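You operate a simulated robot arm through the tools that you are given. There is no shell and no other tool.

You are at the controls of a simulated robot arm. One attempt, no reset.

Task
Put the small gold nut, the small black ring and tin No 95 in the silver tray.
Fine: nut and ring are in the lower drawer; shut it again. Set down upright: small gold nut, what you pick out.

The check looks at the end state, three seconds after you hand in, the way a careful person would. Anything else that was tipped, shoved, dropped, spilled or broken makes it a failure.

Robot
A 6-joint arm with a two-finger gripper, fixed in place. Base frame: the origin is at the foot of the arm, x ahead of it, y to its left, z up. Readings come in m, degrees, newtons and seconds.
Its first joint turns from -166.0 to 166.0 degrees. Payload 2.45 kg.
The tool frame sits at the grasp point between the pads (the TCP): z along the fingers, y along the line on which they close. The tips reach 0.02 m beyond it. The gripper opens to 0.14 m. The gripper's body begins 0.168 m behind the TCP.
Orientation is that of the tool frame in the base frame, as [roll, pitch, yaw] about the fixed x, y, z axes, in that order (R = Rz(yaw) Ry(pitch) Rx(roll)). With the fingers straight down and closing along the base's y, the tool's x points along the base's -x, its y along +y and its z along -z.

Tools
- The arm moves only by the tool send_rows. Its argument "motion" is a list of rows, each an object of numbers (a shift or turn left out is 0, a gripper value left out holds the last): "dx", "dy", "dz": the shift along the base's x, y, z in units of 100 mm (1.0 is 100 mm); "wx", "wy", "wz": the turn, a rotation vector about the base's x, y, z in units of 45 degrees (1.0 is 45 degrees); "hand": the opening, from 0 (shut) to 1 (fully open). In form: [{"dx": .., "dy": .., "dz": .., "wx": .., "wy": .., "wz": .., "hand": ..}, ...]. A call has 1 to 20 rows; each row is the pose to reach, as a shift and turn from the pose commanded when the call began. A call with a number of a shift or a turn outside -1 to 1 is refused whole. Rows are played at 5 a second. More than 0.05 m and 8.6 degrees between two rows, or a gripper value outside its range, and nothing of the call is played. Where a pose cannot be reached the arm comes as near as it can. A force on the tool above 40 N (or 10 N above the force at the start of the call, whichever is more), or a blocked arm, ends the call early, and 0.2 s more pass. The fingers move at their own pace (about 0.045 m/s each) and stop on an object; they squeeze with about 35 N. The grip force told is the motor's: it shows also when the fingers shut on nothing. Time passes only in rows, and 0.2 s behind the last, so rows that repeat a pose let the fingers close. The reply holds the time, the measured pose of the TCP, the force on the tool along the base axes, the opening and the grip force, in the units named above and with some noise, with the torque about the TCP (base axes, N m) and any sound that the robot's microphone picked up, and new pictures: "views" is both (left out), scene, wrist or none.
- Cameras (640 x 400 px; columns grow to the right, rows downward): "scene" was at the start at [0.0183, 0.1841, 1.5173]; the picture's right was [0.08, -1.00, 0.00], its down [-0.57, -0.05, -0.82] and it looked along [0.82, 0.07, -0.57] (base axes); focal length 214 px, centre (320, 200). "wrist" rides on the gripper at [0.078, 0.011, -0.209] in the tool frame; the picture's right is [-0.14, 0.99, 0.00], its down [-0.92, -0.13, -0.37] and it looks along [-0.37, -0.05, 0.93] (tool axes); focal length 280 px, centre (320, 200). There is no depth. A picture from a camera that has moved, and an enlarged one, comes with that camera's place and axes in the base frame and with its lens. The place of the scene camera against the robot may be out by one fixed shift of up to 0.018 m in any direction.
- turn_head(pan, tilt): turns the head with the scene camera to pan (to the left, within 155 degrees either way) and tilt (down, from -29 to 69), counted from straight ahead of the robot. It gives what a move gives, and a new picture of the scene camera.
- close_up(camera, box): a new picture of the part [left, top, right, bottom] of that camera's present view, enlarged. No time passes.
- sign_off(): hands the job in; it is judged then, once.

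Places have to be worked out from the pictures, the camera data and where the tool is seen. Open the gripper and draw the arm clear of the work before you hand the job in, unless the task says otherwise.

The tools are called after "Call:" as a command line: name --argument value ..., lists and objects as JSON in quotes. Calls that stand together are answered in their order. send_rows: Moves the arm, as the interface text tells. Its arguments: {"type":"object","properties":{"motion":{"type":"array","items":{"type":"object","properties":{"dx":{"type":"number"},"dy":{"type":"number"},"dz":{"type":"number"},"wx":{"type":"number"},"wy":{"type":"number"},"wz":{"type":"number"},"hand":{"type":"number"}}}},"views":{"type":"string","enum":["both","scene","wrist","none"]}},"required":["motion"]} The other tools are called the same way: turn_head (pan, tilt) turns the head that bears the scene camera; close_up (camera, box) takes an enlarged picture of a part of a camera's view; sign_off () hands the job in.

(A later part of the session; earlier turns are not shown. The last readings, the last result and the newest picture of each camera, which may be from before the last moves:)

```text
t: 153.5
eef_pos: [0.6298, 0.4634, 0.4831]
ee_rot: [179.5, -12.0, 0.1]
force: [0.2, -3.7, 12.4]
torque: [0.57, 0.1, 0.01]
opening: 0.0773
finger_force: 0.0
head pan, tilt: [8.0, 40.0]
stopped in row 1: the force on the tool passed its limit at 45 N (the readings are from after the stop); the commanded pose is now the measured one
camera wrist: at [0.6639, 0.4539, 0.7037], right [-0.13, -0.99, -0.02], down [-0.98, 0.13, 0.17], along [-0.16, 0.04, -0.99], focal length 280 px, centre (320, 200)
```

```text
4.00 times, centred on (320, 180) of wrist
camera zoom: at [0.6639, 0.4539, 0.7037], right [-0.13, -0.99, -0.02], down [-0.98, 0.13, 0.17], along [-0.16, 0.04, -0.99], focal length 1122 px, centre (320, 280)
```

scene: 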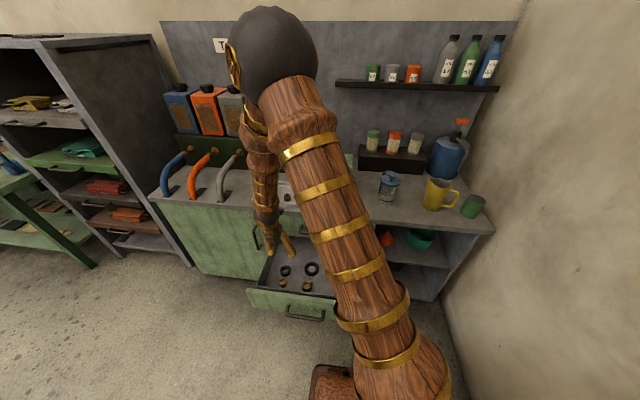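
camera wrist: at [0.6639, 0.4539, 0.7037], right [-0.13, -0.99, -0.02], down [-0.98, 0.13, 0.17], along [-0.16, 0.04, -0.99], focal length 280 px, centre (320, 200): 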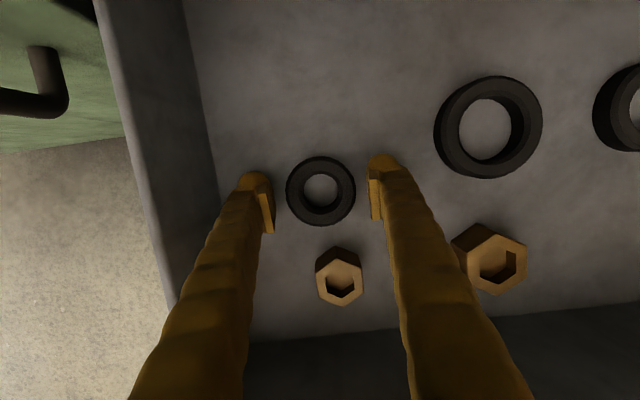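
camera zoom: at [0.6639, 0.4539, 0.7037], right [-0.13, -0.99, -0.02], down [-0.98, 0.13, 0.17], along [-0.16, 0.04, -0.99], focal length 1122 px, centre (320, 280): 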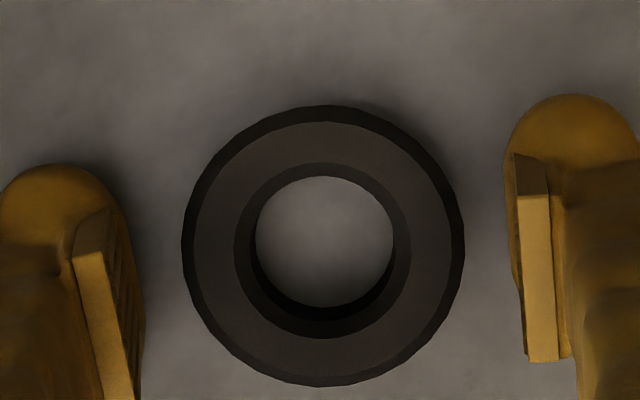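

Floor contact at TCP z ≈ 0.484, so the drawer floor is z ≈ 0.4605. I raise 1.5 mm and close on the ring, now with nearly full-height pad coverage.

Call:
send_rows --motion '[{"dz": 0.015}, {"dz": 0.017}, {"dz": 0.017, "hand": 0.47}, {"dz": 0.017, "hand": 0.42}, {"dz": 0.017, "hand": 0.36}, {"dz": 0.017, "hand": 0.3}, {"dz": 0.017, "hand": 0.25}, {"dz": 0.017, "hand": 0.25}]' --views "wrist"

Call:
close_up --camera "wrist" --box '[240, 130, 400, 230]'

```text
t: 155.3
eef_pos: [0.6304, 0.4638, 0.485]
ee_rot: [179.5, -12.1, 0.0]
force: [0.5, -0.5, -0.3]
torque: [0.01, 0.01, 0.01]
opening: 0.0558
finger_force: 35.3
head pan, tilt: [8.0, 40.0]
camera wrist: at [0.6638, 0.4538, 0.7052], right [-0.13, -0.99, -0.02], down [-0.98, 0.13, 0.17], along [-0.16, 0.04, -0.99], focal length 280 px, centre (320, 200)
```

wrist: 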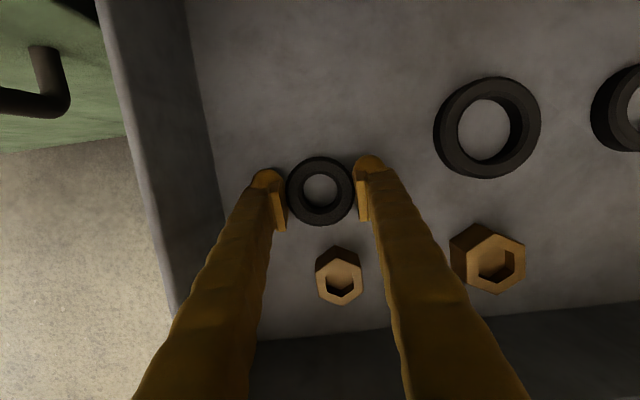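

```text
4.00 times, centred on (320, 180) of wrist
camera zoom: at [0.6638, 0.4538, 0.7052], right [-0.13, -0.99, -0.02], down [-0.98, 0.13, 0.17], along [-0.16, 0.04, -0.99], focal length 1122 px, centre (320, 280)
```

zoom: 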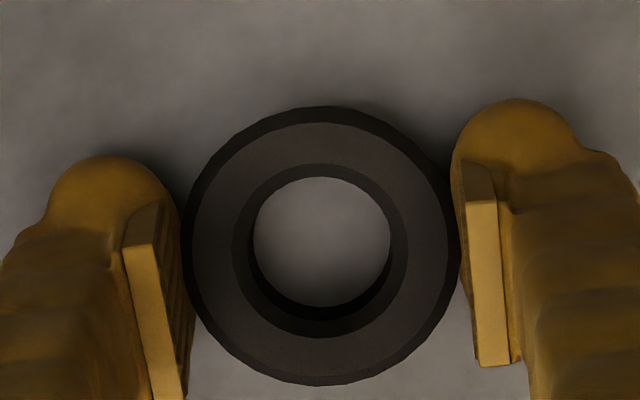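

Now it grips at 55.8 mm, the full outer diameter. I lift gently and check the hold.

Call:
send_rows --motion '[{"dz": 0.03}, {"dz": 0.08}, {"dz": 0.15}, {"dz": 0.25}, {"dz": 0.35}, {"dz": 0.45}, {"dz": 0.5}, {"dz": 0.5}, {"dz": 0.5}]' --views "wrist"

Call:
close_up --camera "wrist" --box '[240, 130, 400, 230]'

```text
t: 157.3
eef_pos: [0.6295, 0.4642, 0.5332]
ee_rot: [179.6, -12.0, 0.1]
force: [-0.2, -0.5, -0.7]
torque: [-0.01, 0.0, 0.02]
opening: 0.056
finger_force: 35.3
head pan, tilt: [8.0, 40.0]
camera wrist: at [0.6636, 0.4537, 0.7549], right [-0.13, -0.99, -0.02], down [-0.98, 0.13, 0.17], along [-0.16, 0.04, -0.99], focal length 280 px, centre (320, 200)
```

wrist: 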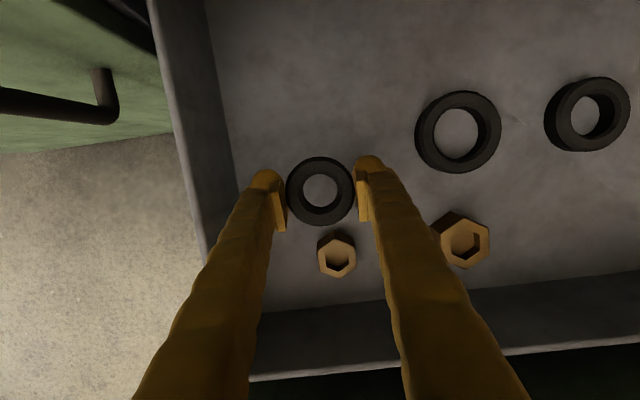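

```text
4.00 times, centred on (320, 180) of wrist
camera zoom: at [0.6636, 0.4537, 0.7549], right [-0.13, -0.99, -0.02], down [-0.98, 0.13, 0.17], along [-0.16, 0.04, -0.99], focal length 1122 px, centre (320, 280)
```

zoom: 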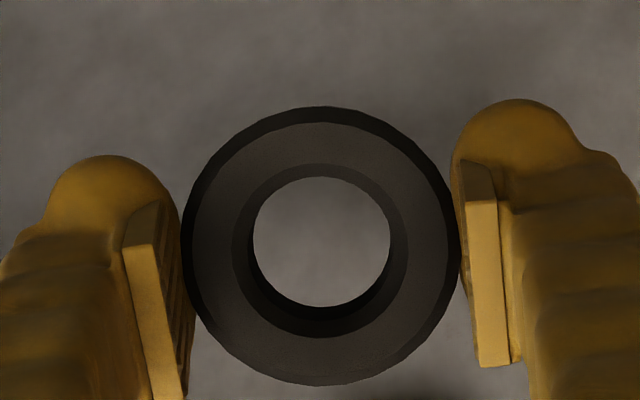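

The ring sits steady. I raise it at a gentler pace, checking the opening after each stage.

Call:
send_rows --motion '[{"dz": 0.1}, {"dz": 0.22}, {"dz": 0.35}, {"dz": 0.48}, {"dz": 0.61}, {"dz": 0.74}, {"dz": 0.87}, {"dz": 0.96}, {"dz": 1.0}, {"dz": 1.0}]' --views "none"

Call:
send_rows --motion '[{"dz": 0.1}, {"dz": 0.22}, {"dz": 0.35}, {"dz": 0.48}, {"dz": 0.61}, {"dz": 0.74}, {"dz": 0.87}, {"dz": 0.96}, {"dz": 1.0}, {"dz": 1.0}]' --views "none"

Call:
send_rows --motion '[{"dz": 0.1}, {"dz": 0.22}, {"dz": 0.35}, {"dz": 0.48}, {"dz": 0.61}, {"dz": 0.74}, {"dz": 0.87}, {"dz": 0.96}, {"dz": 1.0}, {"dz": 1.0}]' --views "wrist"

Call:
close_up --camera "wrist" --box '[240, 130, 400, 230]'

```text
t: 159.5
eef_pos: [0.6295, 0.4639, 0.6352]
ee_rot: [179.5, -12.0, 0.2]
force: [-0.4, -0.2, -0.2]
torque: [0.01, -0.01, -0.01]
opening: 0.0559
finger_force: 35.1
head pan, tilt: [8.0, 40.0]
```

```text
t: 161.7
eef_pos: [0.6302, 0.4643, 0.736]
ee_rot: [179.6, -12.1, 0.1]
force: [-0.3, -1.0, -0.5]
torque: [0.0, -0.01, 0.02]
opening: 0.0557
finger_force: 35.0
head pan, tilt: [8.0, 40.0]
```

```text
t: 163.9
eef_pos: [0.631, 0.4644, 0.8341]
ee_rot: [179.6, -11.9, 0.1]
force: [0.3, 0.7, -0.4]
torque: [0.0, 0.01, -0.01]
opening: 0.0559
finger_force: 35.4
head pan, tilt: [8.0, 40.0]
camera wrist: at [0.6634, 0.4539, 1.0551], right [-0.13, -0.99, -0.02], down [-0.98, 0.13, 0.17], along [-0.16, 0.04, -0.99], focal length 280 px, centre (320, 200)
```

wrist: 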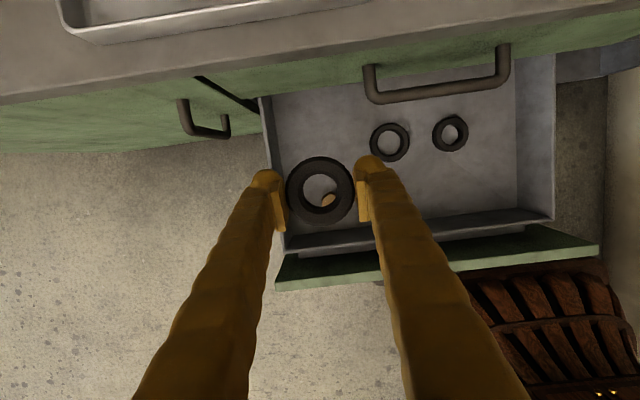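

```text
4.00 times, centred on (320, 180) of wrist
camera zoom: at [0.6634, 0.4539, 1.0551], right [-0.13, -0.99, -0.02], down [-0.98, 0.13, 0.17], along [-0.16, 0.04, -0.99], focal length 1122 px, centre (320, 280)
```

zoom: 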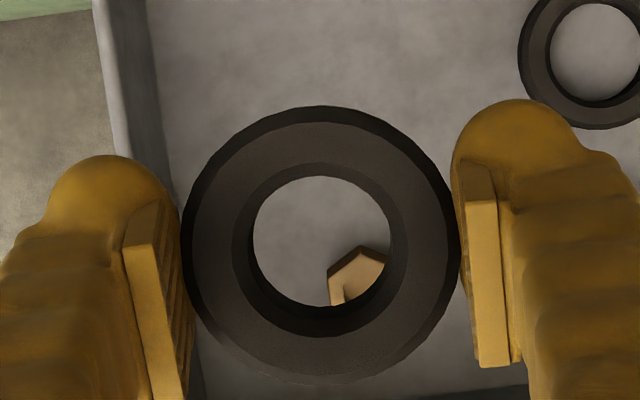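

Still solid. I go up to z ≈ 0.95 and then forward over the tray.

Call:
send_rows --motion '[{"dz": 0.1}, {"dz": 0.22}, {"dz": 0.35}, {"dz": 0.48}, {"dz": 0.61}, {"dz": 0.74}, {"dz": 0.87}, {"dz": 0.96}, {"dz": 1.0}, {"dz": 1.0}]' --views "none"

Call:
send_rows --motion '[{"dx": 0.1, "dz": 0.02}, {"dx": 0.22, "dz": 0.05}, {"dx": 0.35, "dz": 0.1}, {"dx": 0.48, "dz": 0.15}, {"dx": 0.61, "dz": 0.15}, {"dx": 0.74, "dz": 0.15}, {"dx": 0.87, "dz": 0.15}, {"dx": 0.96, "dz": 0.15}, {"dx": 1.0, "dz": 0.15}, {"dx": 1.0, "dz": 0.15}]' --views "none"

Call:
send_rows --motion '[{"dx": 0.1}, {"dx": 0.22}, {"dx": 0.35}, {"dx": 0.48}, {"dx": 0.61}, {"dx": 0.74}, {"dx": 0.87}, {"dx": 0.96}, {"dx": 1.0}, {"dx": 1.0}]' --views "wrist"

```text
t: 166.1
eef_pos: [0.6285, 0.4637, 0.9355]
ee_rot: [179.5, -12.0, 0.0]
force: [-0.2, -0.3, 0.5]
torque: [0.0, 0.0, -0.02]
opening: 0.0558
finger_force: 34.7
head pan, tilt: [8.0, 40.0]
```

```text
t: 168.3
eef_pos: [0.7289, 0.4632, 0.9497]
ee_rot: [179.6, -12.0, 0.0]
force: [-0.2, -0.4, -0.3]
torque: [0.01, 0.0, -0.03]
opening: 0.056
finger_force: 34.5
head pan, tilt: [8.0, 40.0]
```

```text
t: 170.5
eef_pos: [0.8283, 0.4626, 0.9484]
ee_rot: [179.5, -12.0, 0.0]
force: [0.4, -0.3, -1.1]
torque: [-0.03, 0.0, -0.01]
opening: 0.0558
finger_force: 34.6
head pan, tilt: [8.0, 40.0]
camera wrist: at [0.8637, 0.4537, 1.1697], right [-0.13, -0.99, -0.02], down [-0.98, 0.13, 0.17], along [-0.16, 0.04, -0.99], focal length 280 px, centre (320, 200)
```

wrist: 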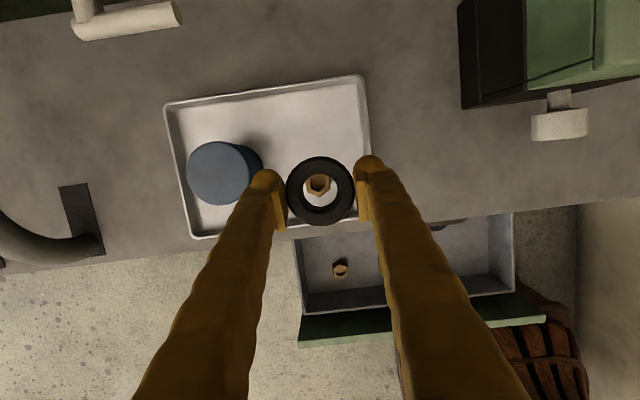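

The ring is directly above the tray, nut visible through it at (0.826, 0.470). I move on to x ≈ 0.895, y ≈ 0.468, behind the nut, and check.

Call:
send_rows --motion '[{"dx": 0.08, "dy": 0.01}, {"dx": 0.18, "dy": 0.02}, {"dx": 0.3, "dy": 0.03}, {"dx": 0.42, "dy": 0.04}, {"dx": 0.54, "dy": 0.05}, {"dx": 0.63, "dy": 0.054}, {"dx": 0.667, "dy": 0.054}, {"dx": 0.667, "dy": 0.054}]' --views "both"

Call:
close_up --camera "wrist" --box '[160, 80, 480, 280]'

```text
t: 172.3
eef_pos: [0.8948, 0.4693, 0.9501]
ee_rot: [179.6, -12.0, 0.1]
force: [1.1, 0.1, -0.6]
torque: [-0.01, 0.03, -0.02]
opening: 0.0557
finger_force: 34.8
head pan, tilt: [8.0, 40.0]
camera wrist: at [0.9305, 0.4596, 1.1699], right [-0.13, -0.99, -0.02], down [-0.98, 0.13, 0.17], along [-0.16, 0.04, -0.99], focal length 280 px, centre (320, 200)
```

scene: 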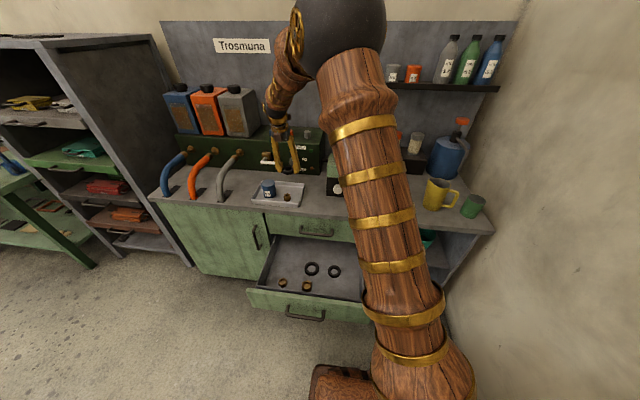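
wrist: 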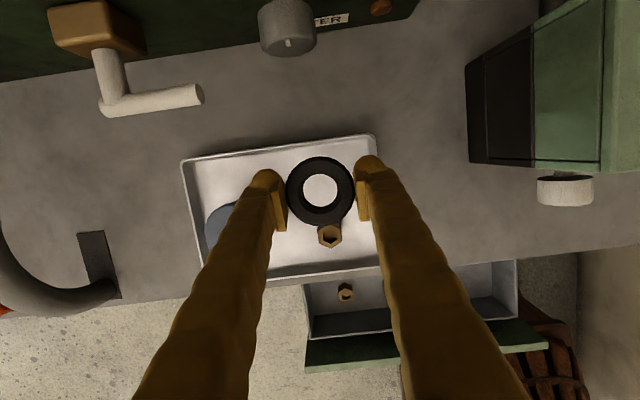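

```text
2.00 times, centred on (320, 180) of wrist
camera zoom: at [0.9305, 0.4596, 1.1699], right [-0.13, -0.99, -0.02], down [-0.98, 0.13, 0.17], along [-0.16, 0.04, -0.99], focal length 561 px, centre (320, 240)
```

zoom: 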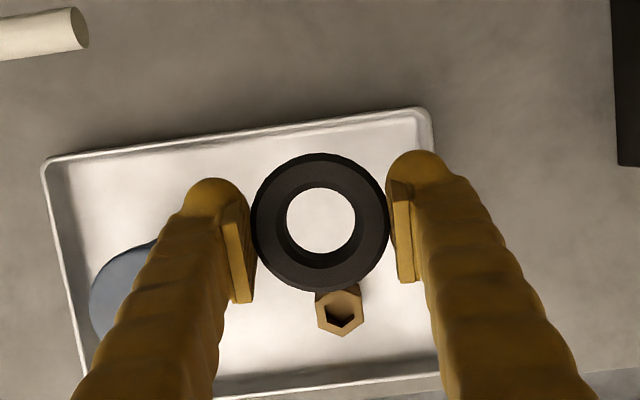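

Ring, nut and walls all have clearance: ring centre 0.897, far wall 0.94. I lower slowly toward the tray floor.

Call:
send_rows --motion '[{"dz": -0.1}, {"dz": -0.22}, {"dz": -0.35}, {"dz": -0.48}, {"dz": -0.61}, {"dz": -0.74}, {"dz": -0.87}, {"dz": -0.96}, {"dz": -1.0}, {"dz": -1.0}]' --views "wrist"

Call:
close_up --camera "wrist" --box '[160, 80, 480, 280]'

```text
t: 174.5
eef_pos: [0.8962, 0.4699, 0.8489]
ee_rot: [179.6, -11.9, 0.1]
force: [-0.2, 0.1, -0.7]
torque: [-0.03, 0.01, -0.04]
opening: 0.056
finger_force: 35.1
head pan, tilt: [8.0, 40.0]
camera wrist: at [0.9303, 0.4591, 1.0695], right [-0.13, -0.99, -0.02], down [-0.98, 0.13, 0.17], along [-0.16, 0.04, -0.99], focal length 280 px, centre (320, 200)
```

wrist: 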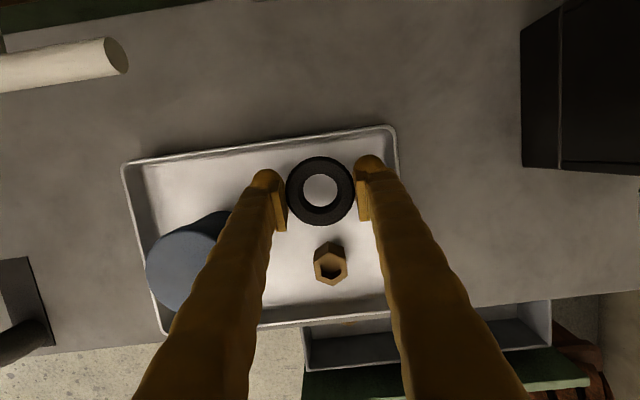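

```text
2.00 times, centred on (320, 180) of wrist
camera zoom: at [0.9303, 0.4591, 1.0695], right [-0.13, -0.99, -0.02], down [-0.98, 0.13, 0.17], along [-0.16, 0.04, -0.99], focal length 561 px, centre (320, 240)
```

zoom: 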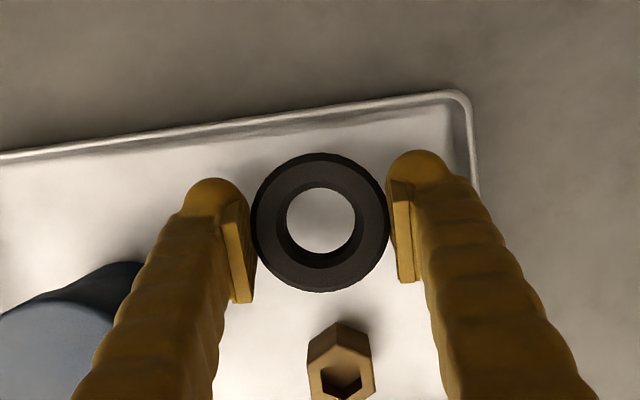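

Clearances on both sides are about a centimetre. I nudge 3 mm left and lower in small steps until contact.

Call:
send_rows --motion '[{"dy": 0.02, "dz": -0.04}, {"dy": 0.03, "dz": -0.08}, {"dy": 0.03, "dz": -0.12}, {"dy": 0.03, "dz": -0.15}, {"dy": 0.03, "dz": -0.15}]' --views "none"

Call:
send_rows --motion '[{"dz": -0.015}, {"dz": -0.015}]' --views "none"

Call:
send_rows --motion '[{"dz": -0.015}, {"dz": -0.015}]' --views "none"

```text
t: 175.7
eef_pos: [0.8963, 0.4722, 0.8321]
ee_rot: [179.6, -11.9, 0.1]
force: [0.5, 0.3, -0.8]
torque: [0.01, 0.02, 0.01]
opening: 0.0559
finger_force: 35.7
head pan, tilt: [8.0, 40.0]
```

```text
t: 176.3
eef_pos: [0.8971, 0.4737, 0.832]
ee_rot: [179.6, -12.0, 0.2]
force: [0.1, 0.1, 0.4]
torque: [0.02, 0.01, 0.01]
opening: 0.0559
finger_force: 34.9
head pan, tilt: [8.0, 40.0]
```

```text
t: 176.9
eef_pos: [0.8953, 0.4736, 0.8319]
ee_rot: [179.6, -12.0, 0.0]
force: [0.8, 0.3, 0.0]
torque: [-0.03, -0.02, -0.01]
opening: 0.0559
finger_force: 35.2
head pan, tilt: [8.0, 40.0]
```

No contact yet at z ≈ 0.832; two more small steps.

Call:
send_rows --motion '[{"dz": -0.015}, {"dz": -0.015}]' --views "none"

Call:
send_rows --motion '[{"dz": -0.012}, {"dz": -0.012}]' --views "wrist"

```text
t: 177.5
eef_pos: [0.8963, 0.4733, 0.8302]
ee_rot: [179.6, -12.0, 0.1]
force: [0.5, -0.9, -0.3]
torque: [-0.04, -0.01, 0.0]
opening: 0.0557
finger_force: 35.0
head pan, tilt: [8.0, 40.0]
```

```text
t: 178.1
eef_pos: [0.8969, 0.4733, 0.829]
ee_rot: [179.5, -12.0, 0.2]
force: [0.6, 0.4, 0.9]
torque: [0.01, 0.0, 0.02]
opening: 0.0556
finger_force: 35.0
head pan, tilt: [8.0, 40.0]
camera wrist: at [0.9303, 0.4626, 1.0491], right [-0.13, -0.99, -0.02], down [-0.98, 0.13, 0.17], along [-0.16, 0.04, -0.99], focal length 280 px, centre (320, 200)
```

wrist: 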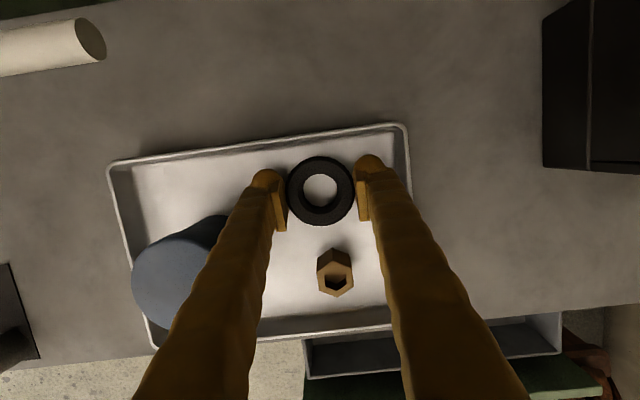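

The nut's contact implies the tray floor is nearer z 0.801, so contact is due around 0.8255; I continue down.

Call:
send_rows --motion '[{"dz": -0.015}, {"dz": -0.015}]' --views "none"

Call:
send_rows --motion '[{"dz": -0.01}, {"dz": -0.01}]' --views "none"

Call:
send_rows --motion '[{"dz": -0.01}, {"dz": -0.01}]' --views "none"

```text
t: 178.7
eef_pos: [0.8958, 0.473, 0.8262]
ee_rot: [179.6, -12.0, 0.1]
force: [0.1, 0.8, -0.6]
torque: [-0.02, -0.01, -0.05]
opening: 0.0559
finger_force: 35.2
head pan, tilt: [8.0, 40.0]
```

```text
t: 179.3
eef_pos: [0.8951, 0.4731, 0.8272]
ee_rot: [179.6, -12.0, 0.1]
force: [-2.0, -0.3, 6.6]
torque: [0.09, 0.08, 0.04]
opening: 0.0556
finger_force: 35.0
head pan, tilt: [8.0, 40.0]
```

```text
t: 179.9
eef_pos: [0.8962, 0.4728, 0.8258]
ee_rot: [179.5, -12.1, 0.2]
force: [-3.1, 0.2, 22.8]
torque: [0.2, 0.23, 0.09]
opening: 0.0559
finger_force: 35.3
head pan, tilt: [8.0, 40.0]
```

Contact (7 then 23 N). I ease up 1 mm and open the fingers slowly to about 65 mm.

Call:
send_rows --motion '[{"dz": 0.012}, {"dz": 0.012}]' --views "none"

Call:
send_rows --motion '[{"hand": 0.4}, {"hand": 0.42}, {"hand": 0.44}, {"hand": 0.46}, {"hand": 0.47}, {"hand": 0.47}]' --views "wrist"

Call:
close_up --camera "wrist" --box '[160, 80, 480, 280]'

```text
t: 180.5
eef_pos: [0.8944, 0.4716, 0.8264]
ee_rot: [179.5, -11.9, 0.2]
force: [5.7, 2.4, 14.3]
torque: [0.27, -0.06, -0.07]
opening: 0.0557
finger_force: 35.1
head pan, tilt: [8.0, 40.0]
```

```text
t: 181.9
eef_pos: [0.8964, 0.473, 0.8263]
ee_rot: [179.6, -12.0, 0.0]
force: [0.3, -2.5, 5.9]
torque: [0.24, 0.1, 0.0]
opening: 0.0645
finger_force: 0.0
head pan, tilt: [8.0, 40.0]
camera wrist: at [0.9302, 0.4626, 1.0465], right [-0.13, -0.99, -0.02], down [-0.98, 0.13, 0.17], along [-0.16, 0.04, -0.99], focal length 280 px, centre (320, 200)
```

wrist: 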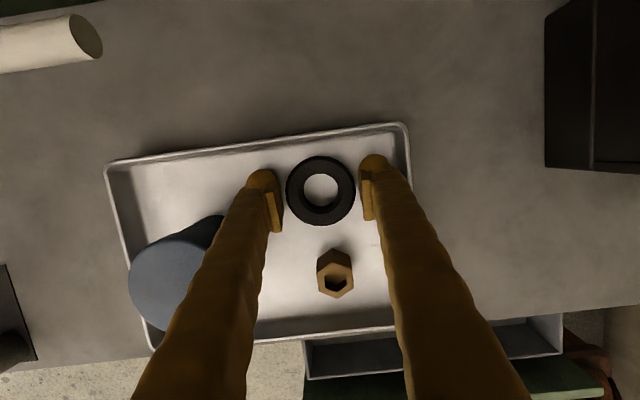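

```text
2.00 times, centred on (320, 180) of wrist
camera zoom: at [0.9302, 0.4626, 1.0465], right [-0.13, -0.99, -0.02], down [-0.98, 0.13, 0.17], along [-0.16, 0.04, -0.99], focal length 561 px, centre (320, 240)
```

zoom: 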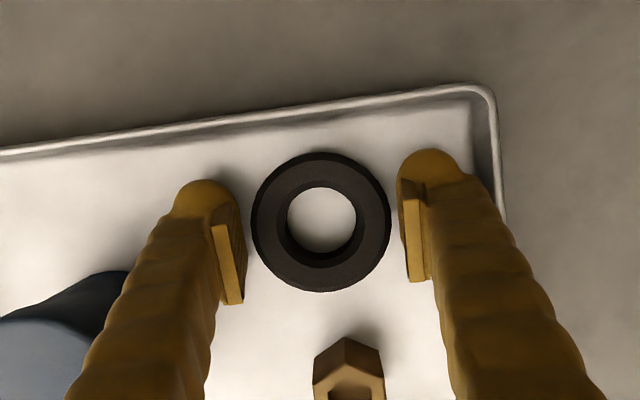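

The ring lies flat and free between the fingers. I withdraw upward along the finger axis.

Call:
send_rows --motion '[{"dx": -0.01, "dz": 0.04}, {"dx": -0.03, "dz": 0.14}, {"dx": -0.06, "dz": 0.28}, {"dx": -0.09, "dz": 0.42}, {"dx": -0.12, "dz": 0.57}, {"dx": -0.15, "dz": 0.71}, {"dx": -0.18, "dz": 0.86}, {"dx": -0.21, "dz": 1.0}, {"dx": -0.21, "dz": 1.0}]' --views "none"

Call:
send_rows --motion '[{"dx": -0.2, "dz": 0.1}, {"dx": -0.4, "dz": 0.2}, {"dx": -0.6, "dz": 0.3}, {"dx": -0.8, "dz": 0.3}, {"dx": -1.0, "dz": 0.3}, {"dx": -1.0, "dz": 0.3}]' --views "both"

Call:
close_up --camera "wrist" --box '[120, 20, 440, 220]'

```text
t: 183.9
eef_pos: [0.875, 0.4712, 0.9264]
ee_rot: [179.6, -11.9, 0.2]
force: [0.4, -0.3, -0.8]
torque: [0.0, -0.01, 0.0]
opening: 0.0656
finger_force: 0.0
head pan, tilt: [8.0, 40.0]
```

```text
t: 185.3
eef_pos: [0.7744, 0.4724, 0.9563]
ee_rot: [179.6, -12.0, 0.0]
force: [0.2, -0.1, -0.6]
torque: [0.0, -0.01, -0.01]
opening: 0.066
finger_force: 0.0
head pan, tilt: [8.0, 40.0]
camera wrist: at [0.8086, 0.4619, 1.1768], right [-0.13, -0.99, -0.02], down [-0.98, 0.13, 0.17], along [-0.16, 0.04, -0.99], focal length 280 px, centre (320, 200)
```

scene: 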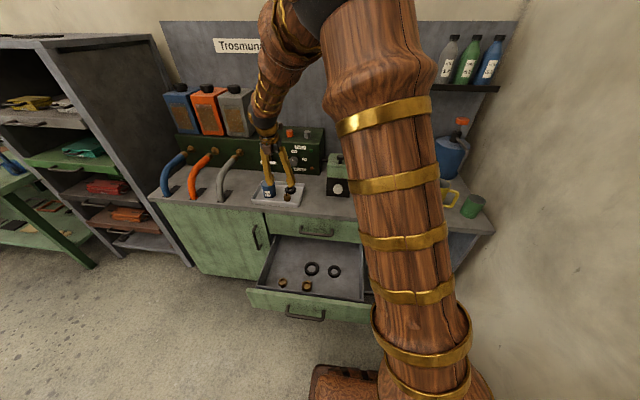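
wrist: 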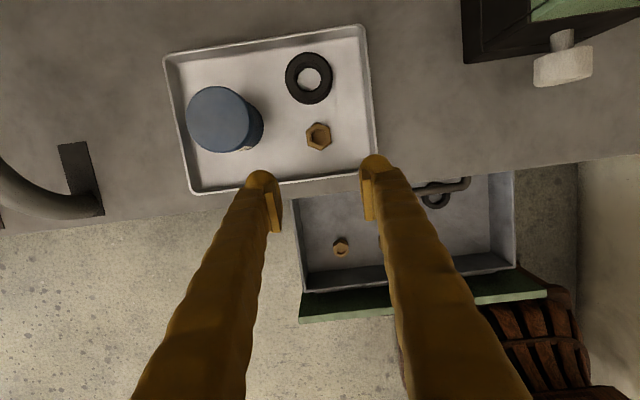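

```text
2.00 times, centred on (280, 120) of wrist
camera zoom: at [0.8086, 0.4619, 1.1768], right [-0.13, -0.99, -0.02], down [-0.98, 0.13, 0.17], along [-0.16, 0.04, -0.99], focal length 561 px, centre (400, 360)
```

zoom: 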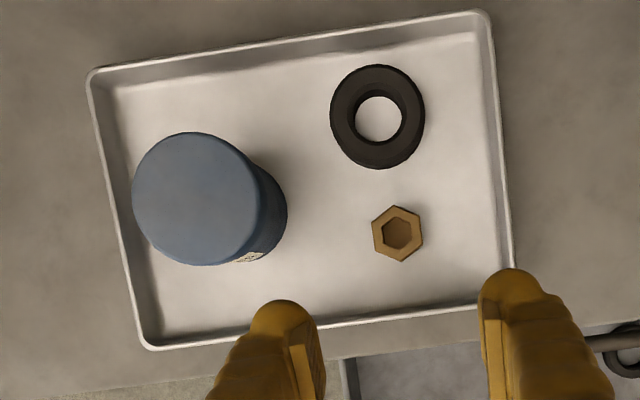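

All three items are in the tray: tin upright, nut flat, ring flat. Now the drawer: I will push its front panel in from outside at y ≈ 0.475 (left of both handles) with closed fingers, so I back off, tilt the tool to 30° forward and close the hand.

Call:
send_rows --motion '[{"dx": -0.14, "wy": -0.06, "hand": 0.3}, {"dx": -0.3, "wy": -0.13, "hand": 0.1}, {"dx": -0.47, "wy": -0.2, "hand": 0.0}, {"dx": -0.64, "wy": -0.27}, {"dx": -0.82, "wy": -0.34}, {"dx": -1.0, "wy": -0.4}, {"dx": -1.0, "wy": -0.4}]' --views "none"

Call:
send_rows --motion '[{"dx": -0.2}, {"dx": -0.4}, {"dx": -0.6}, {"dx": -0.8}, {"dx": -1.0}, {"dx": -1.0}]' --views "none"

Call:
send_rows --motion '[{"dx": -0.2}, {"dx": -0.4}, {"dx": -0.6}, {"dx": -0.8}, {"dx": -1.0}, {"dx": -1.0}]' --views "none"

Call:
send_rows --motion '[{"dx": -0.2}, {"dx": -0.4}, {"dx": -0.6}, {"dx": -0.75}, {"dx": -0.75}]' --views "both"

```text
t: 186.9
eef_pos: [0.6754, 0.4731, 0.9571]
ee_rot: [179.5, -30.0, 0.1]
force: [0.3, 0.3, 0.3]
torque: [-0.01, 0.03, 0.03]
opening: 0.0
finger_force: 29.5
head pan, tilt: [8.0, 40.0]
```

```text
t: 188.3
eef_pos: [0.5747, 0.4721, 0.956]
ee_rot: [179.5, -30.0, 0.1]
force: [0.1, 0.8, -0.7]
torque: [0.0, 0.03, -0.03]
opening: 0.0
finger_force: 29.5
head pan, tilt: [8.0, 40.0]
```

```text
t: 189.7
eef_pos: [0.4823, 0.4665, 0.9556]
ee_rot: [179.6, -30.0, -0.6]
force: [0.6, -1.2, -0.6]
torque: [0.01, 0.02, 0.0]
opening: 0.0
finger_force: 29.7
head pan, tilt: [8.0, 40.0]
```

```text
t: 190.9
eef_pos: [0.4135, 0.4593, 0.9692]
ee_rot: [-179.2, -30.4, -2.3]
force: [-0.3, -0.9, 0.2]
torque: [0.03, 0.0, -0.01]
opening: 0.0001
finger_force: 29.2
head pan, tilt: [8.0, 40.0]
camera wrist: at [0.3758, 0.4463, 1.1879], right [-0.15, -0.99, -0.08], down [-0.98, 0.16, -0.15], along [0.16, 0.06, -0.99], focal length 280 px, centre (320, 200)
```

scene: 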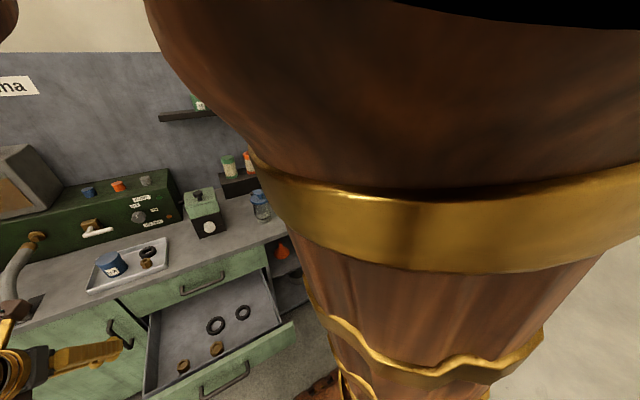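
wrist: 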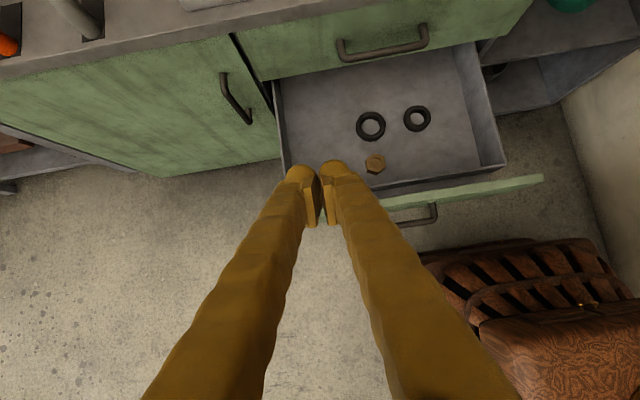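

The arm lags slightly and the scene picture looks tilted. I check the scene camera's reported placement.

Call:
close_up --camera "scene" --box '[60, 220, 220, 320]'

```text
4.00 times, centred on (140, 270) of scene
camera zoom: at [0.0073, 0.1341, 1.5165], right [-0.48, -0.87, 0.0], down [-0.5, 0.28, -0.82], along [0.72, -0.4, -0.58], focal length 858 px, centre (1040, -80)
```

zoom: 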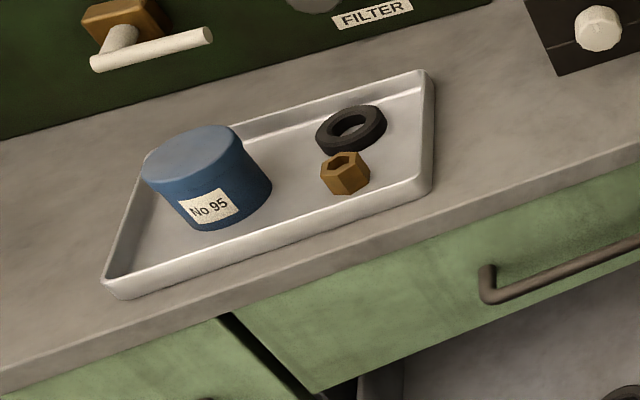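

The head camera has been nudged round by the arm's elbow in this folded pose. I move the arm forward again right away and see whether the head is free.

Call:
send_rows --motion '[{"dx": 0.2}, {"dx": 0.4}, {"dx": 0.6}, {"dx": 0.8}, {"dx": 1.0}, {"dx": 1.0}]' --views "none"

Call:
send_rows --motion '[{"dx": 0.2, "dy": 0.04, "wy": 0.1}, {"dx": 0.4, "dy": 0.08, "wy": 0.2}, {"dx": 0.5, "dy": 0.12, "wy": 0.3}, {"dx": 0.5, "dy": 0.15, "wy": 0.4}, {"dx": 0.5, "dy": 0.15, "wy": 0.5}, {"dx": 0.5, "dy": 0.15, "wy": 0.6}, {"dx": 0.5, "dy": 0.15, "wy": 0.667}, {"dx": 0.5, "dy": 0.15, "wy": 0.667}]' --views "both"

Call:
turn_head --pan 4.9 --tilt 40

Call:
close_up --camera "scene" --box '[220, 170, 380, 330]'

```text
t: 192.3
eef_pos: [0.5006, 0.4731, 0.9566]
ee_rot: [179.5, -30.0, 0.2]
force: [0.7, -0.3, 0.8]
torque: [0.02, -0.01, -0.01]
opening: 0.0005
finger_force: 29.5
head pan, tilt: [8.0, 40.0]
```

```text
t: 194.1
eef_pos: [0.5494, 0.4867, 0.957]
ee_rot: [179.6, 0.1, 0.2]
force: [-0.3, 0.2, 0.0]
torque: [0.0, -0.03, 0.01]
opening: 0.0001
finger_force: 29.5
head pan, tilt: [8.0, 40.0]
camera wrist: at [0.6298, 0.4772, 1.165], right [-0.14, -0.99, 0.01], down [-0.92, 0.13, 0.37], along [-0.37, 0.04, -0.93], focal length 280 px, centre (320, 200)
```

scene: 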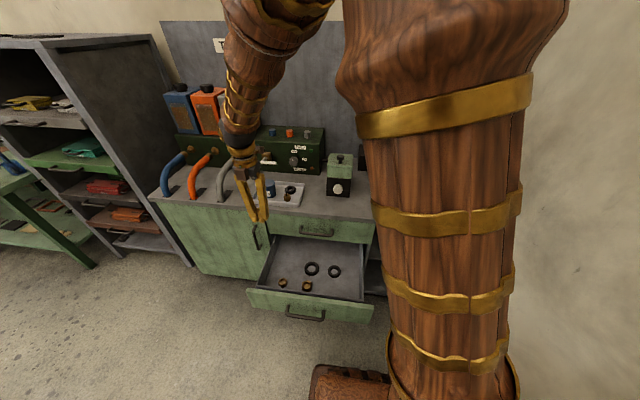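
wrist: 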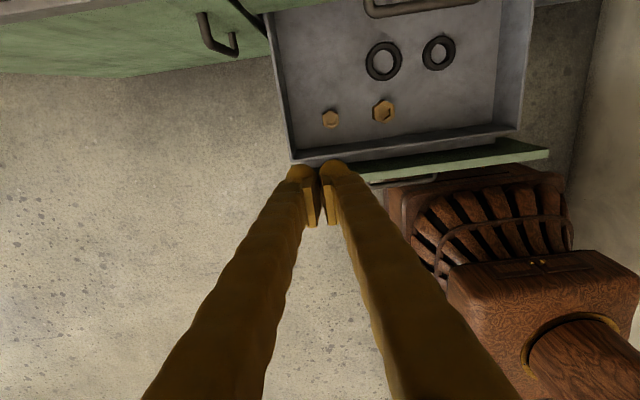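

```text
t: 194.8
eef_pos: [0.5502, 0.4863, 0.9564]
ee_rot: [179.6, 0.0, 0.2]
force: [0.4, -0.2, 0.2]
torque: [0.02, 0.01, -0.01]
opening: 0.0001
finger_force: 29.3
head pan, tilt: [4.9, 40.0]
```

scene: 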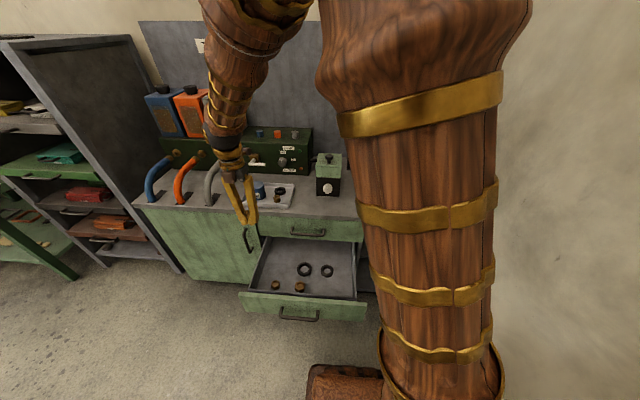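

```text
2.50 times, centred on (300, 250) of scene
camera zoom: at [0.0151, 0.1841, 1.5092], right [0.09, -1.0, 0.0], down [-0.64, -0.06, -0.77], along [0.76, 0.07, -0.64], focal length 536 px, centre (370, 75)
```

zoom: 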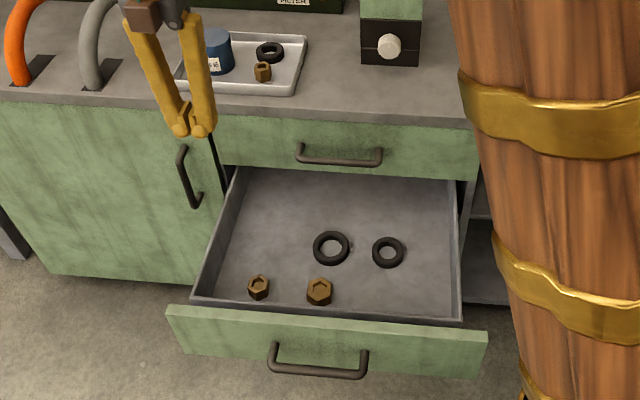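

The head sprang back to its proper place and the tool is now vertical, which keeps the elbow farther out. I move to x ≈ 0.40 in front of the panel at y ≈ 0.487 and check.

Call:
send_rows --motion '[{"dx": -0.2}, {"dx": -0.4}, {"dx": -0.6}, {"dx": -0.8}, {"dx": -1.0}, {"dx": -1.0}]' --views "none"

Call:
send_rows --motion '[{"dx": -0.15, "dz": -0.1}, {"dx": -0.3, "dz": -0.3}, {"dx": -0.45, "dz": -0.5}, {"dx": -0.5, "dz": -0.75}, {"dx": -0.5, "dz": -1.0}, {"dx": -0.5, "dz": -1.0}]' --views "both"

Call:
close_up --camera "scene" --box '[300, 100, 310, 110]'

```text
t: 196.2
eef_pos: [0.4495, 0.4881, 0.9564]
ee_rot: [179.6, 0.0, 0.1]
force: [0.1, 0.5, -0.1]
torque: [0.01, 0.03, 0.01]
opening: 0.0
finger_force: 28.6
head pan, tilt: [4.9, 40.0]
```

```text
t: 197.6
eef_pos: [0.399, 0.4881, 0.855]
ee_rot: [179.6, 0.0, 0.0]
force: [0.6, -0.9, -0.8]
torque: [0.02, 0.01, 0.02]
opening: 0.0
finger_force: 29.9
head pan, tilt: [4.9, 40.0]
camera wrist: at [0.4791, 0.4771, 1.0649], right [-0.14, -0.99, 0.01], down [-0.92, 0.13, 0.37], along [-0.37, 0.04, -0.93], focal length 280 px, centre (320, 200)
```

scene: 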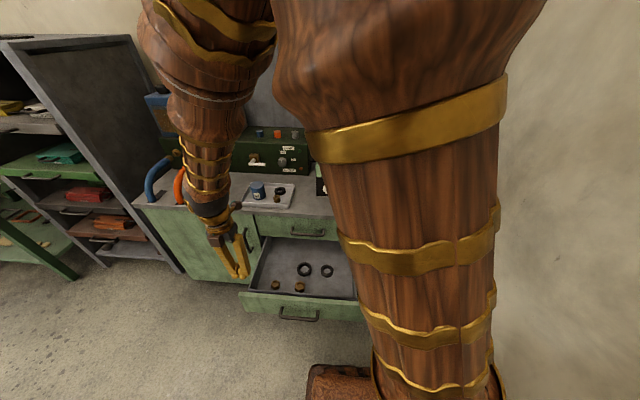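
wrist: 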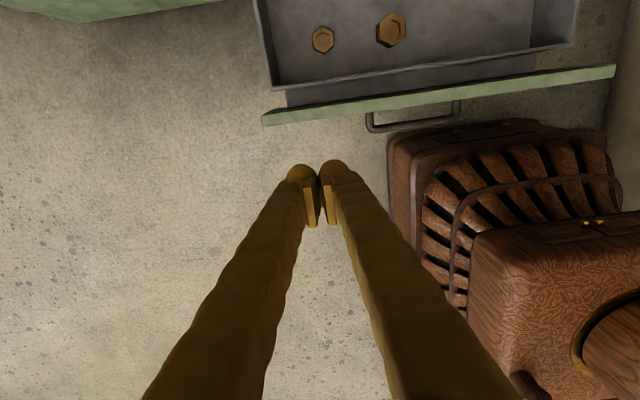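

```text
16.00 times, centred on (305, 105) of scene
camera zoom: at [0.0151, 0.184, 1.5092], right [0.09, -1.0, 0.0], down [-0.64, -0.06, -0.77], along [0.76, 0.07, -0.64], focal length 3432 px, centre (560, 1720)
```

zoom: 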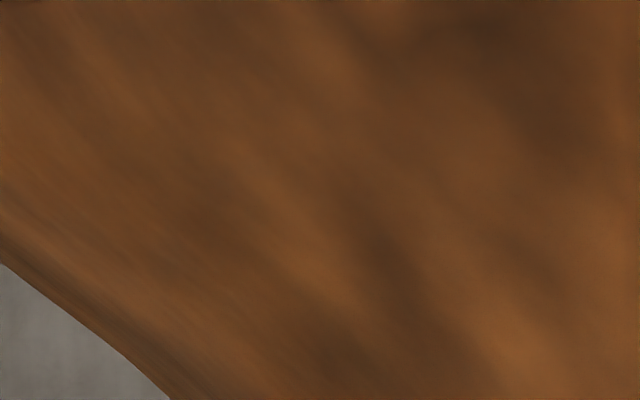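

Head undisturbed, fingers just in front of the panel (front face x ≈ 0.44). I lower to z ≈ 0.585 for pushing.

Call:
send_rows --motion '[{"dz": -0.2}, {"dz": -0.4}, {"dz": -0.6}, {"dz": -0.8}, {"dz": -1.0}, {"dz": -1.0}]' --views "none"

Call:
send_rows --motion '[{"dz": -0.2}, {"dz": -0.4}, {"dz": -0.6}, {"dz": -0.8}, {"dz": -1.0}, {"dz": -1.0}]' --views "none"

Call:
send_rows --motion '[{"dz": -0.2}, {"dz": -0.4}, {"dz": -0.6}, {"dz": -0.7}, {"dz": -0.7}]' --views "both"

```text
t: 199.0
eef_pos: [0.4001, 0.4879, 0.7559]
ee_rot: [179.6, 0.1, 0.0]
force: [0.3, -0.2, 0.5]
torque: [-0.01, 0.01, 0.01]
opening: 0.0001
finger_force: 29.1
head pan, tilt: [4.9, 40.0]
```

```text
t: 200.4
eef_pos: [0.3999, 0.4868, 0.6572]
ee_rot: [179.6, 0.0, 0.1]
force: [0.0, -0.8, 0.8]
torque: [0.02, -0.02, -0.05]
opening: 0.0
finger_force: 29.9
head pan, tilt: [4.9, 40.0]
```

```text
t: 201.6
eef_pos: [0.4004, 0.4865, 0.5879]
ee_rot: [179.7, 0.0, 0.1]
force: [1.1, -0.1, -0.3]
torque: [0.01, 0.01, -0.02]
opening: 0.0
finger_force: 29.5
head pan, tilt: [4.9, 40.0]
camera wrist: at [0.4802, 0.477, 0.7954], right [-0.14, -0.99, 0.01], down [-0.92, 0.13, 0.37], along [-0.37, 0.04, -0.93], focal length 280 px, centre (320, 200)
```

scene: 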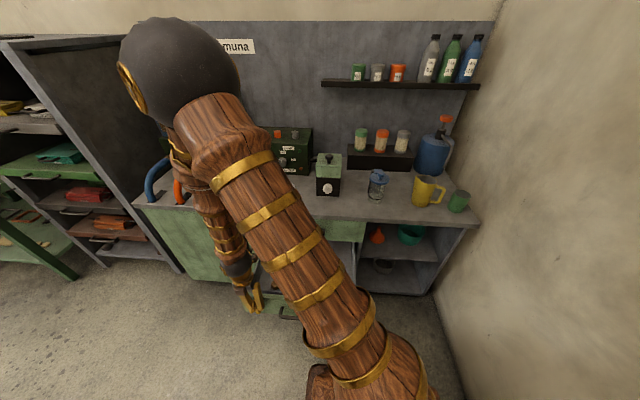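
wrist: 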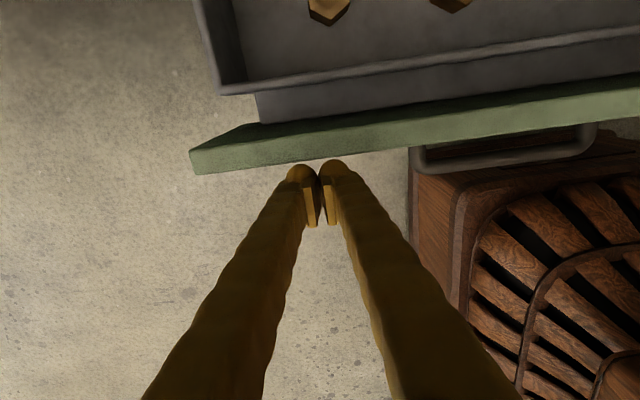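

The closed fingertips stand just in front of the panel, clear of the handle. I push forward slowly.

Call:
send_rows --motion '[{"dx": 0.05}, {"dx": 0.1}, {"dx": 0.15}, {"dx": 0.2}, {"dx": 0.25}, {"dx": 0.3}, {"dx": 0.35}, {"dx": 0.4}, {"dx": 0.45}, {"dx": 0.5}, {"dx": 0.55}, {"dx": 0.6}, {"dx": 0.65}, {"dx": 0.7}, {"dx": 0.75}, {"dx": 0.8}, {"dx": 0.85}, {"dx": 0.9}, {"dx": 0.95}, {"dx": 1.0}]' --views "wrist"

```text
t: 205.8
eef_pos: [0.5015, 0.4869, 0.5876]
ee_rot: [179.7, 0.1, 0.1]
force: [-0.6, 0.5, 1.0]
torque: [0.01, 0.02, -0.01]
opening: 0.0
finger_force: 29.0
head pan, tilt: [4.9, 40.0]
camera wrist: at [0.5796, 0.4767, 0.7949], right [-0.14, -0.99, 0.01], down [-0.92, 0.13, 0.37], along [-0.37, 0.04, -0.93], focal length 280 px, centre (320, 200)
```

wrist: 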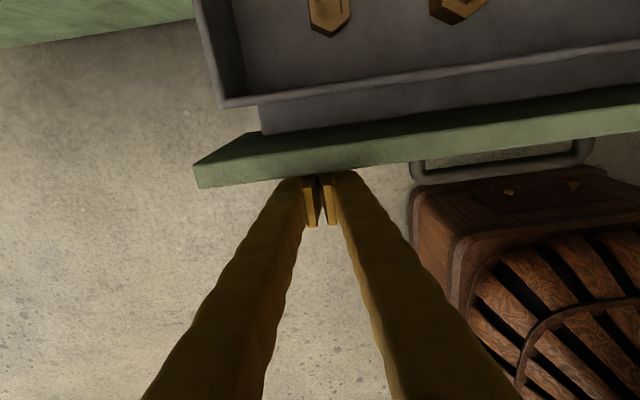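

The drawer moves smoothly. I push on another 10 cm.

Call:
send_rows --motion '[{"dx": 0.05}, {"dx": 0.1}, {"dx": 0.15}, {"dx": 0.2}, {"dx": 0.25}, {"dx": 0.3}, {"dx": 0.35}, {"dx": 0.4}, {"dx": 0.45}, {"dx": 0.5}, {"dx": 0.55}, {"dx": 0.6}, {"dx": 0.65}, {"dx": 0.7}, {"dx": 0.75}, {"dx": 0.8}, {"dx": 0.85}, {"dx": 0.9}, {"dx": 0.95}, {"dx": 1.0}]' --views "both"

```text
t: 210.0
eef_pos: [0.5995, 0.4874, 0.5868]
ee_rot: [179.6, -0.1, 0.1]
force: [-0.1, 0.4, -0.5]
torque: [-0.02, 0.01, 0.0]
opening: 0.0
finger_force: 29.2
head pan, tilt: [4.9, 40.0]
camera wrist: at [0.6796, 0.4773, 0.7952], right [-0.14, -0.99, 0.01], down [-0.92, 0.13, 0.37], along [-0.37, 0.04, -0.93], focal length 280 px, centre (320, 200)
```

scene: 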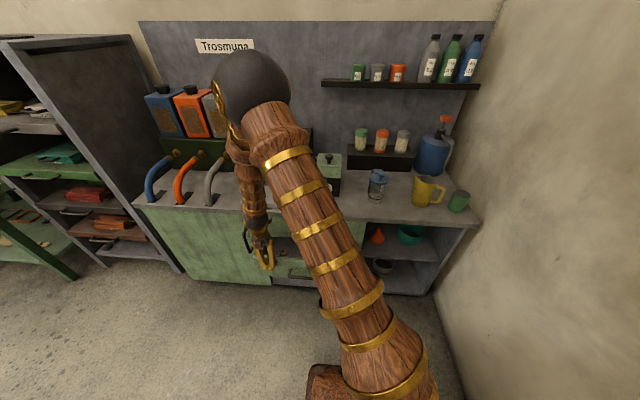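
wrist: 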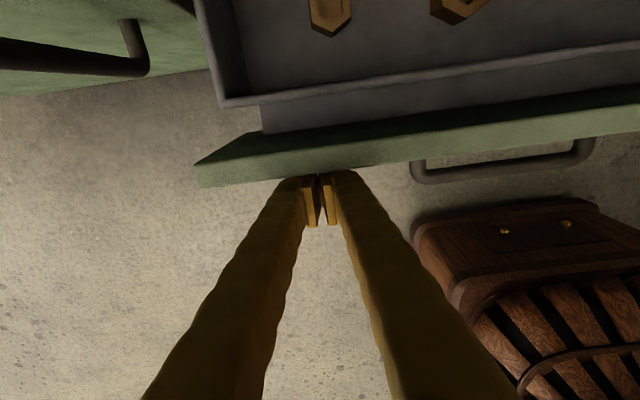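

Panel front is at x ≈ 0.62. To keep the wrist clear of the counter for the last part, I back off 2.5 cm and pitch the tool 30° forward.

Call:
send_rows --motion '[{"dx": -0.12}, {"dx": -0.25}, {"dx": -0.25, "wy": -0.13}, {"dx": -0.25, "wy": -0.26}, {"dx": -0.25, "wy": -0.39}, {"dx": -0.25, "wy": -0.52}, {"dx": -0.25, "wy": -0.667}, {"dx": -0.25, "wy": -0.667}, {"dx": -0.25, "wy": -0.667}]' --views "both"

```text
t: 212.0
eef_pos: [0.5759, 0.488, 0.5871]
ee_rot: [179.5, -30.0, 0.1]
force: [0.9, 0.1, -0.1]
torque: [0.01, 0.01, -0.03]
opening: 0.0
finger_force: 29.3
head pan, tilt: [4.9, 40.0]
camera wrist: at [0.5393, 0.4773, 0.8063], right [-0.12, -0.99, -0.06], down [-0.98, 0.13, -0.14], along [0.15, 0.04, -0.99], focal length 280 px, centre (320, 200)
```

scene: 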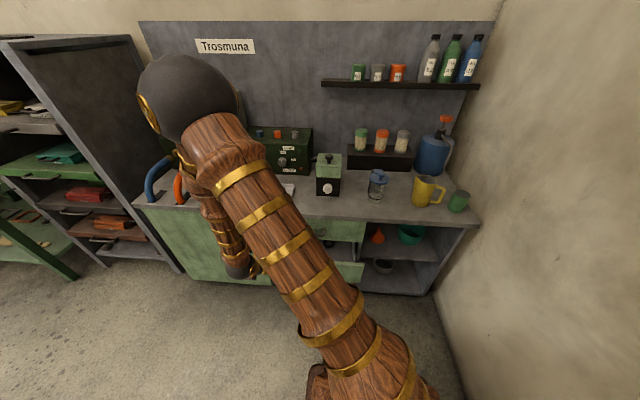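
wrist: 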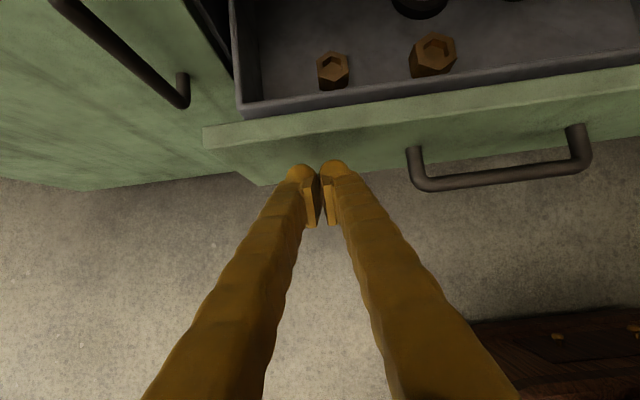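

Clear of everything. I resume pushing forward slowly.

Call:
send_rows --motion '[{"dx": 0.05}, {"dx": 0.1}, {"dx": 0.15}, {"dx": 0.2}, {"dx": 0.25}, {"dx": 0.3}, {"dx": 0.35}, {"dx": 0.4}, {"dx": 0.45}, {"dx": 0.5}, {"dx": 0.55}, {"dx": 0.6}, {"dx": 0.65}, {"dx": 0.7}, {"dx": 0.75}, {"dx": 0.8}, {"dx": 0.85}, {"dx": 0.9}, {"dx": 0.95}, {"dx": 1.0}]' --views "wrist"

```text
t: 216.2
eef_pos: [0.6757, 0.4863, 0.587]
ee_rot: [179.6, -30.0, 0.0]
force: [-0.3, -0.2, 0.0]
torque: [-0.01, 0.01, 0.01]
opening: 0.0001
finger_force: 29.6
head pan, tilt: [4.9, 40.0]
camera wrist: at [0.6394, 0.4771, 0.8064], right [-0.12, -0.99, -0.06], down [-0.98, 0.13, -0.14], along [0.15, 0.04, -0.99], focal length 280 px, centre (320, 200)
```

wrist: 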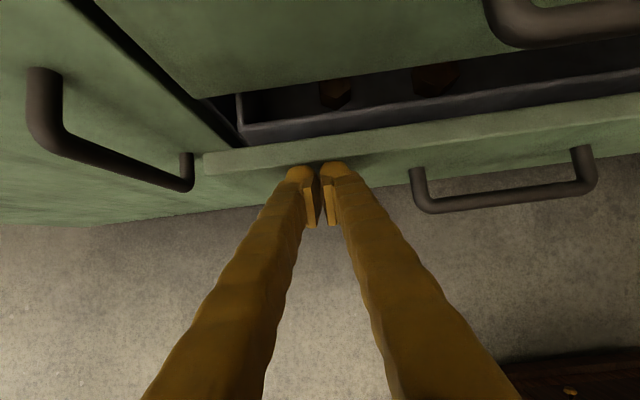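

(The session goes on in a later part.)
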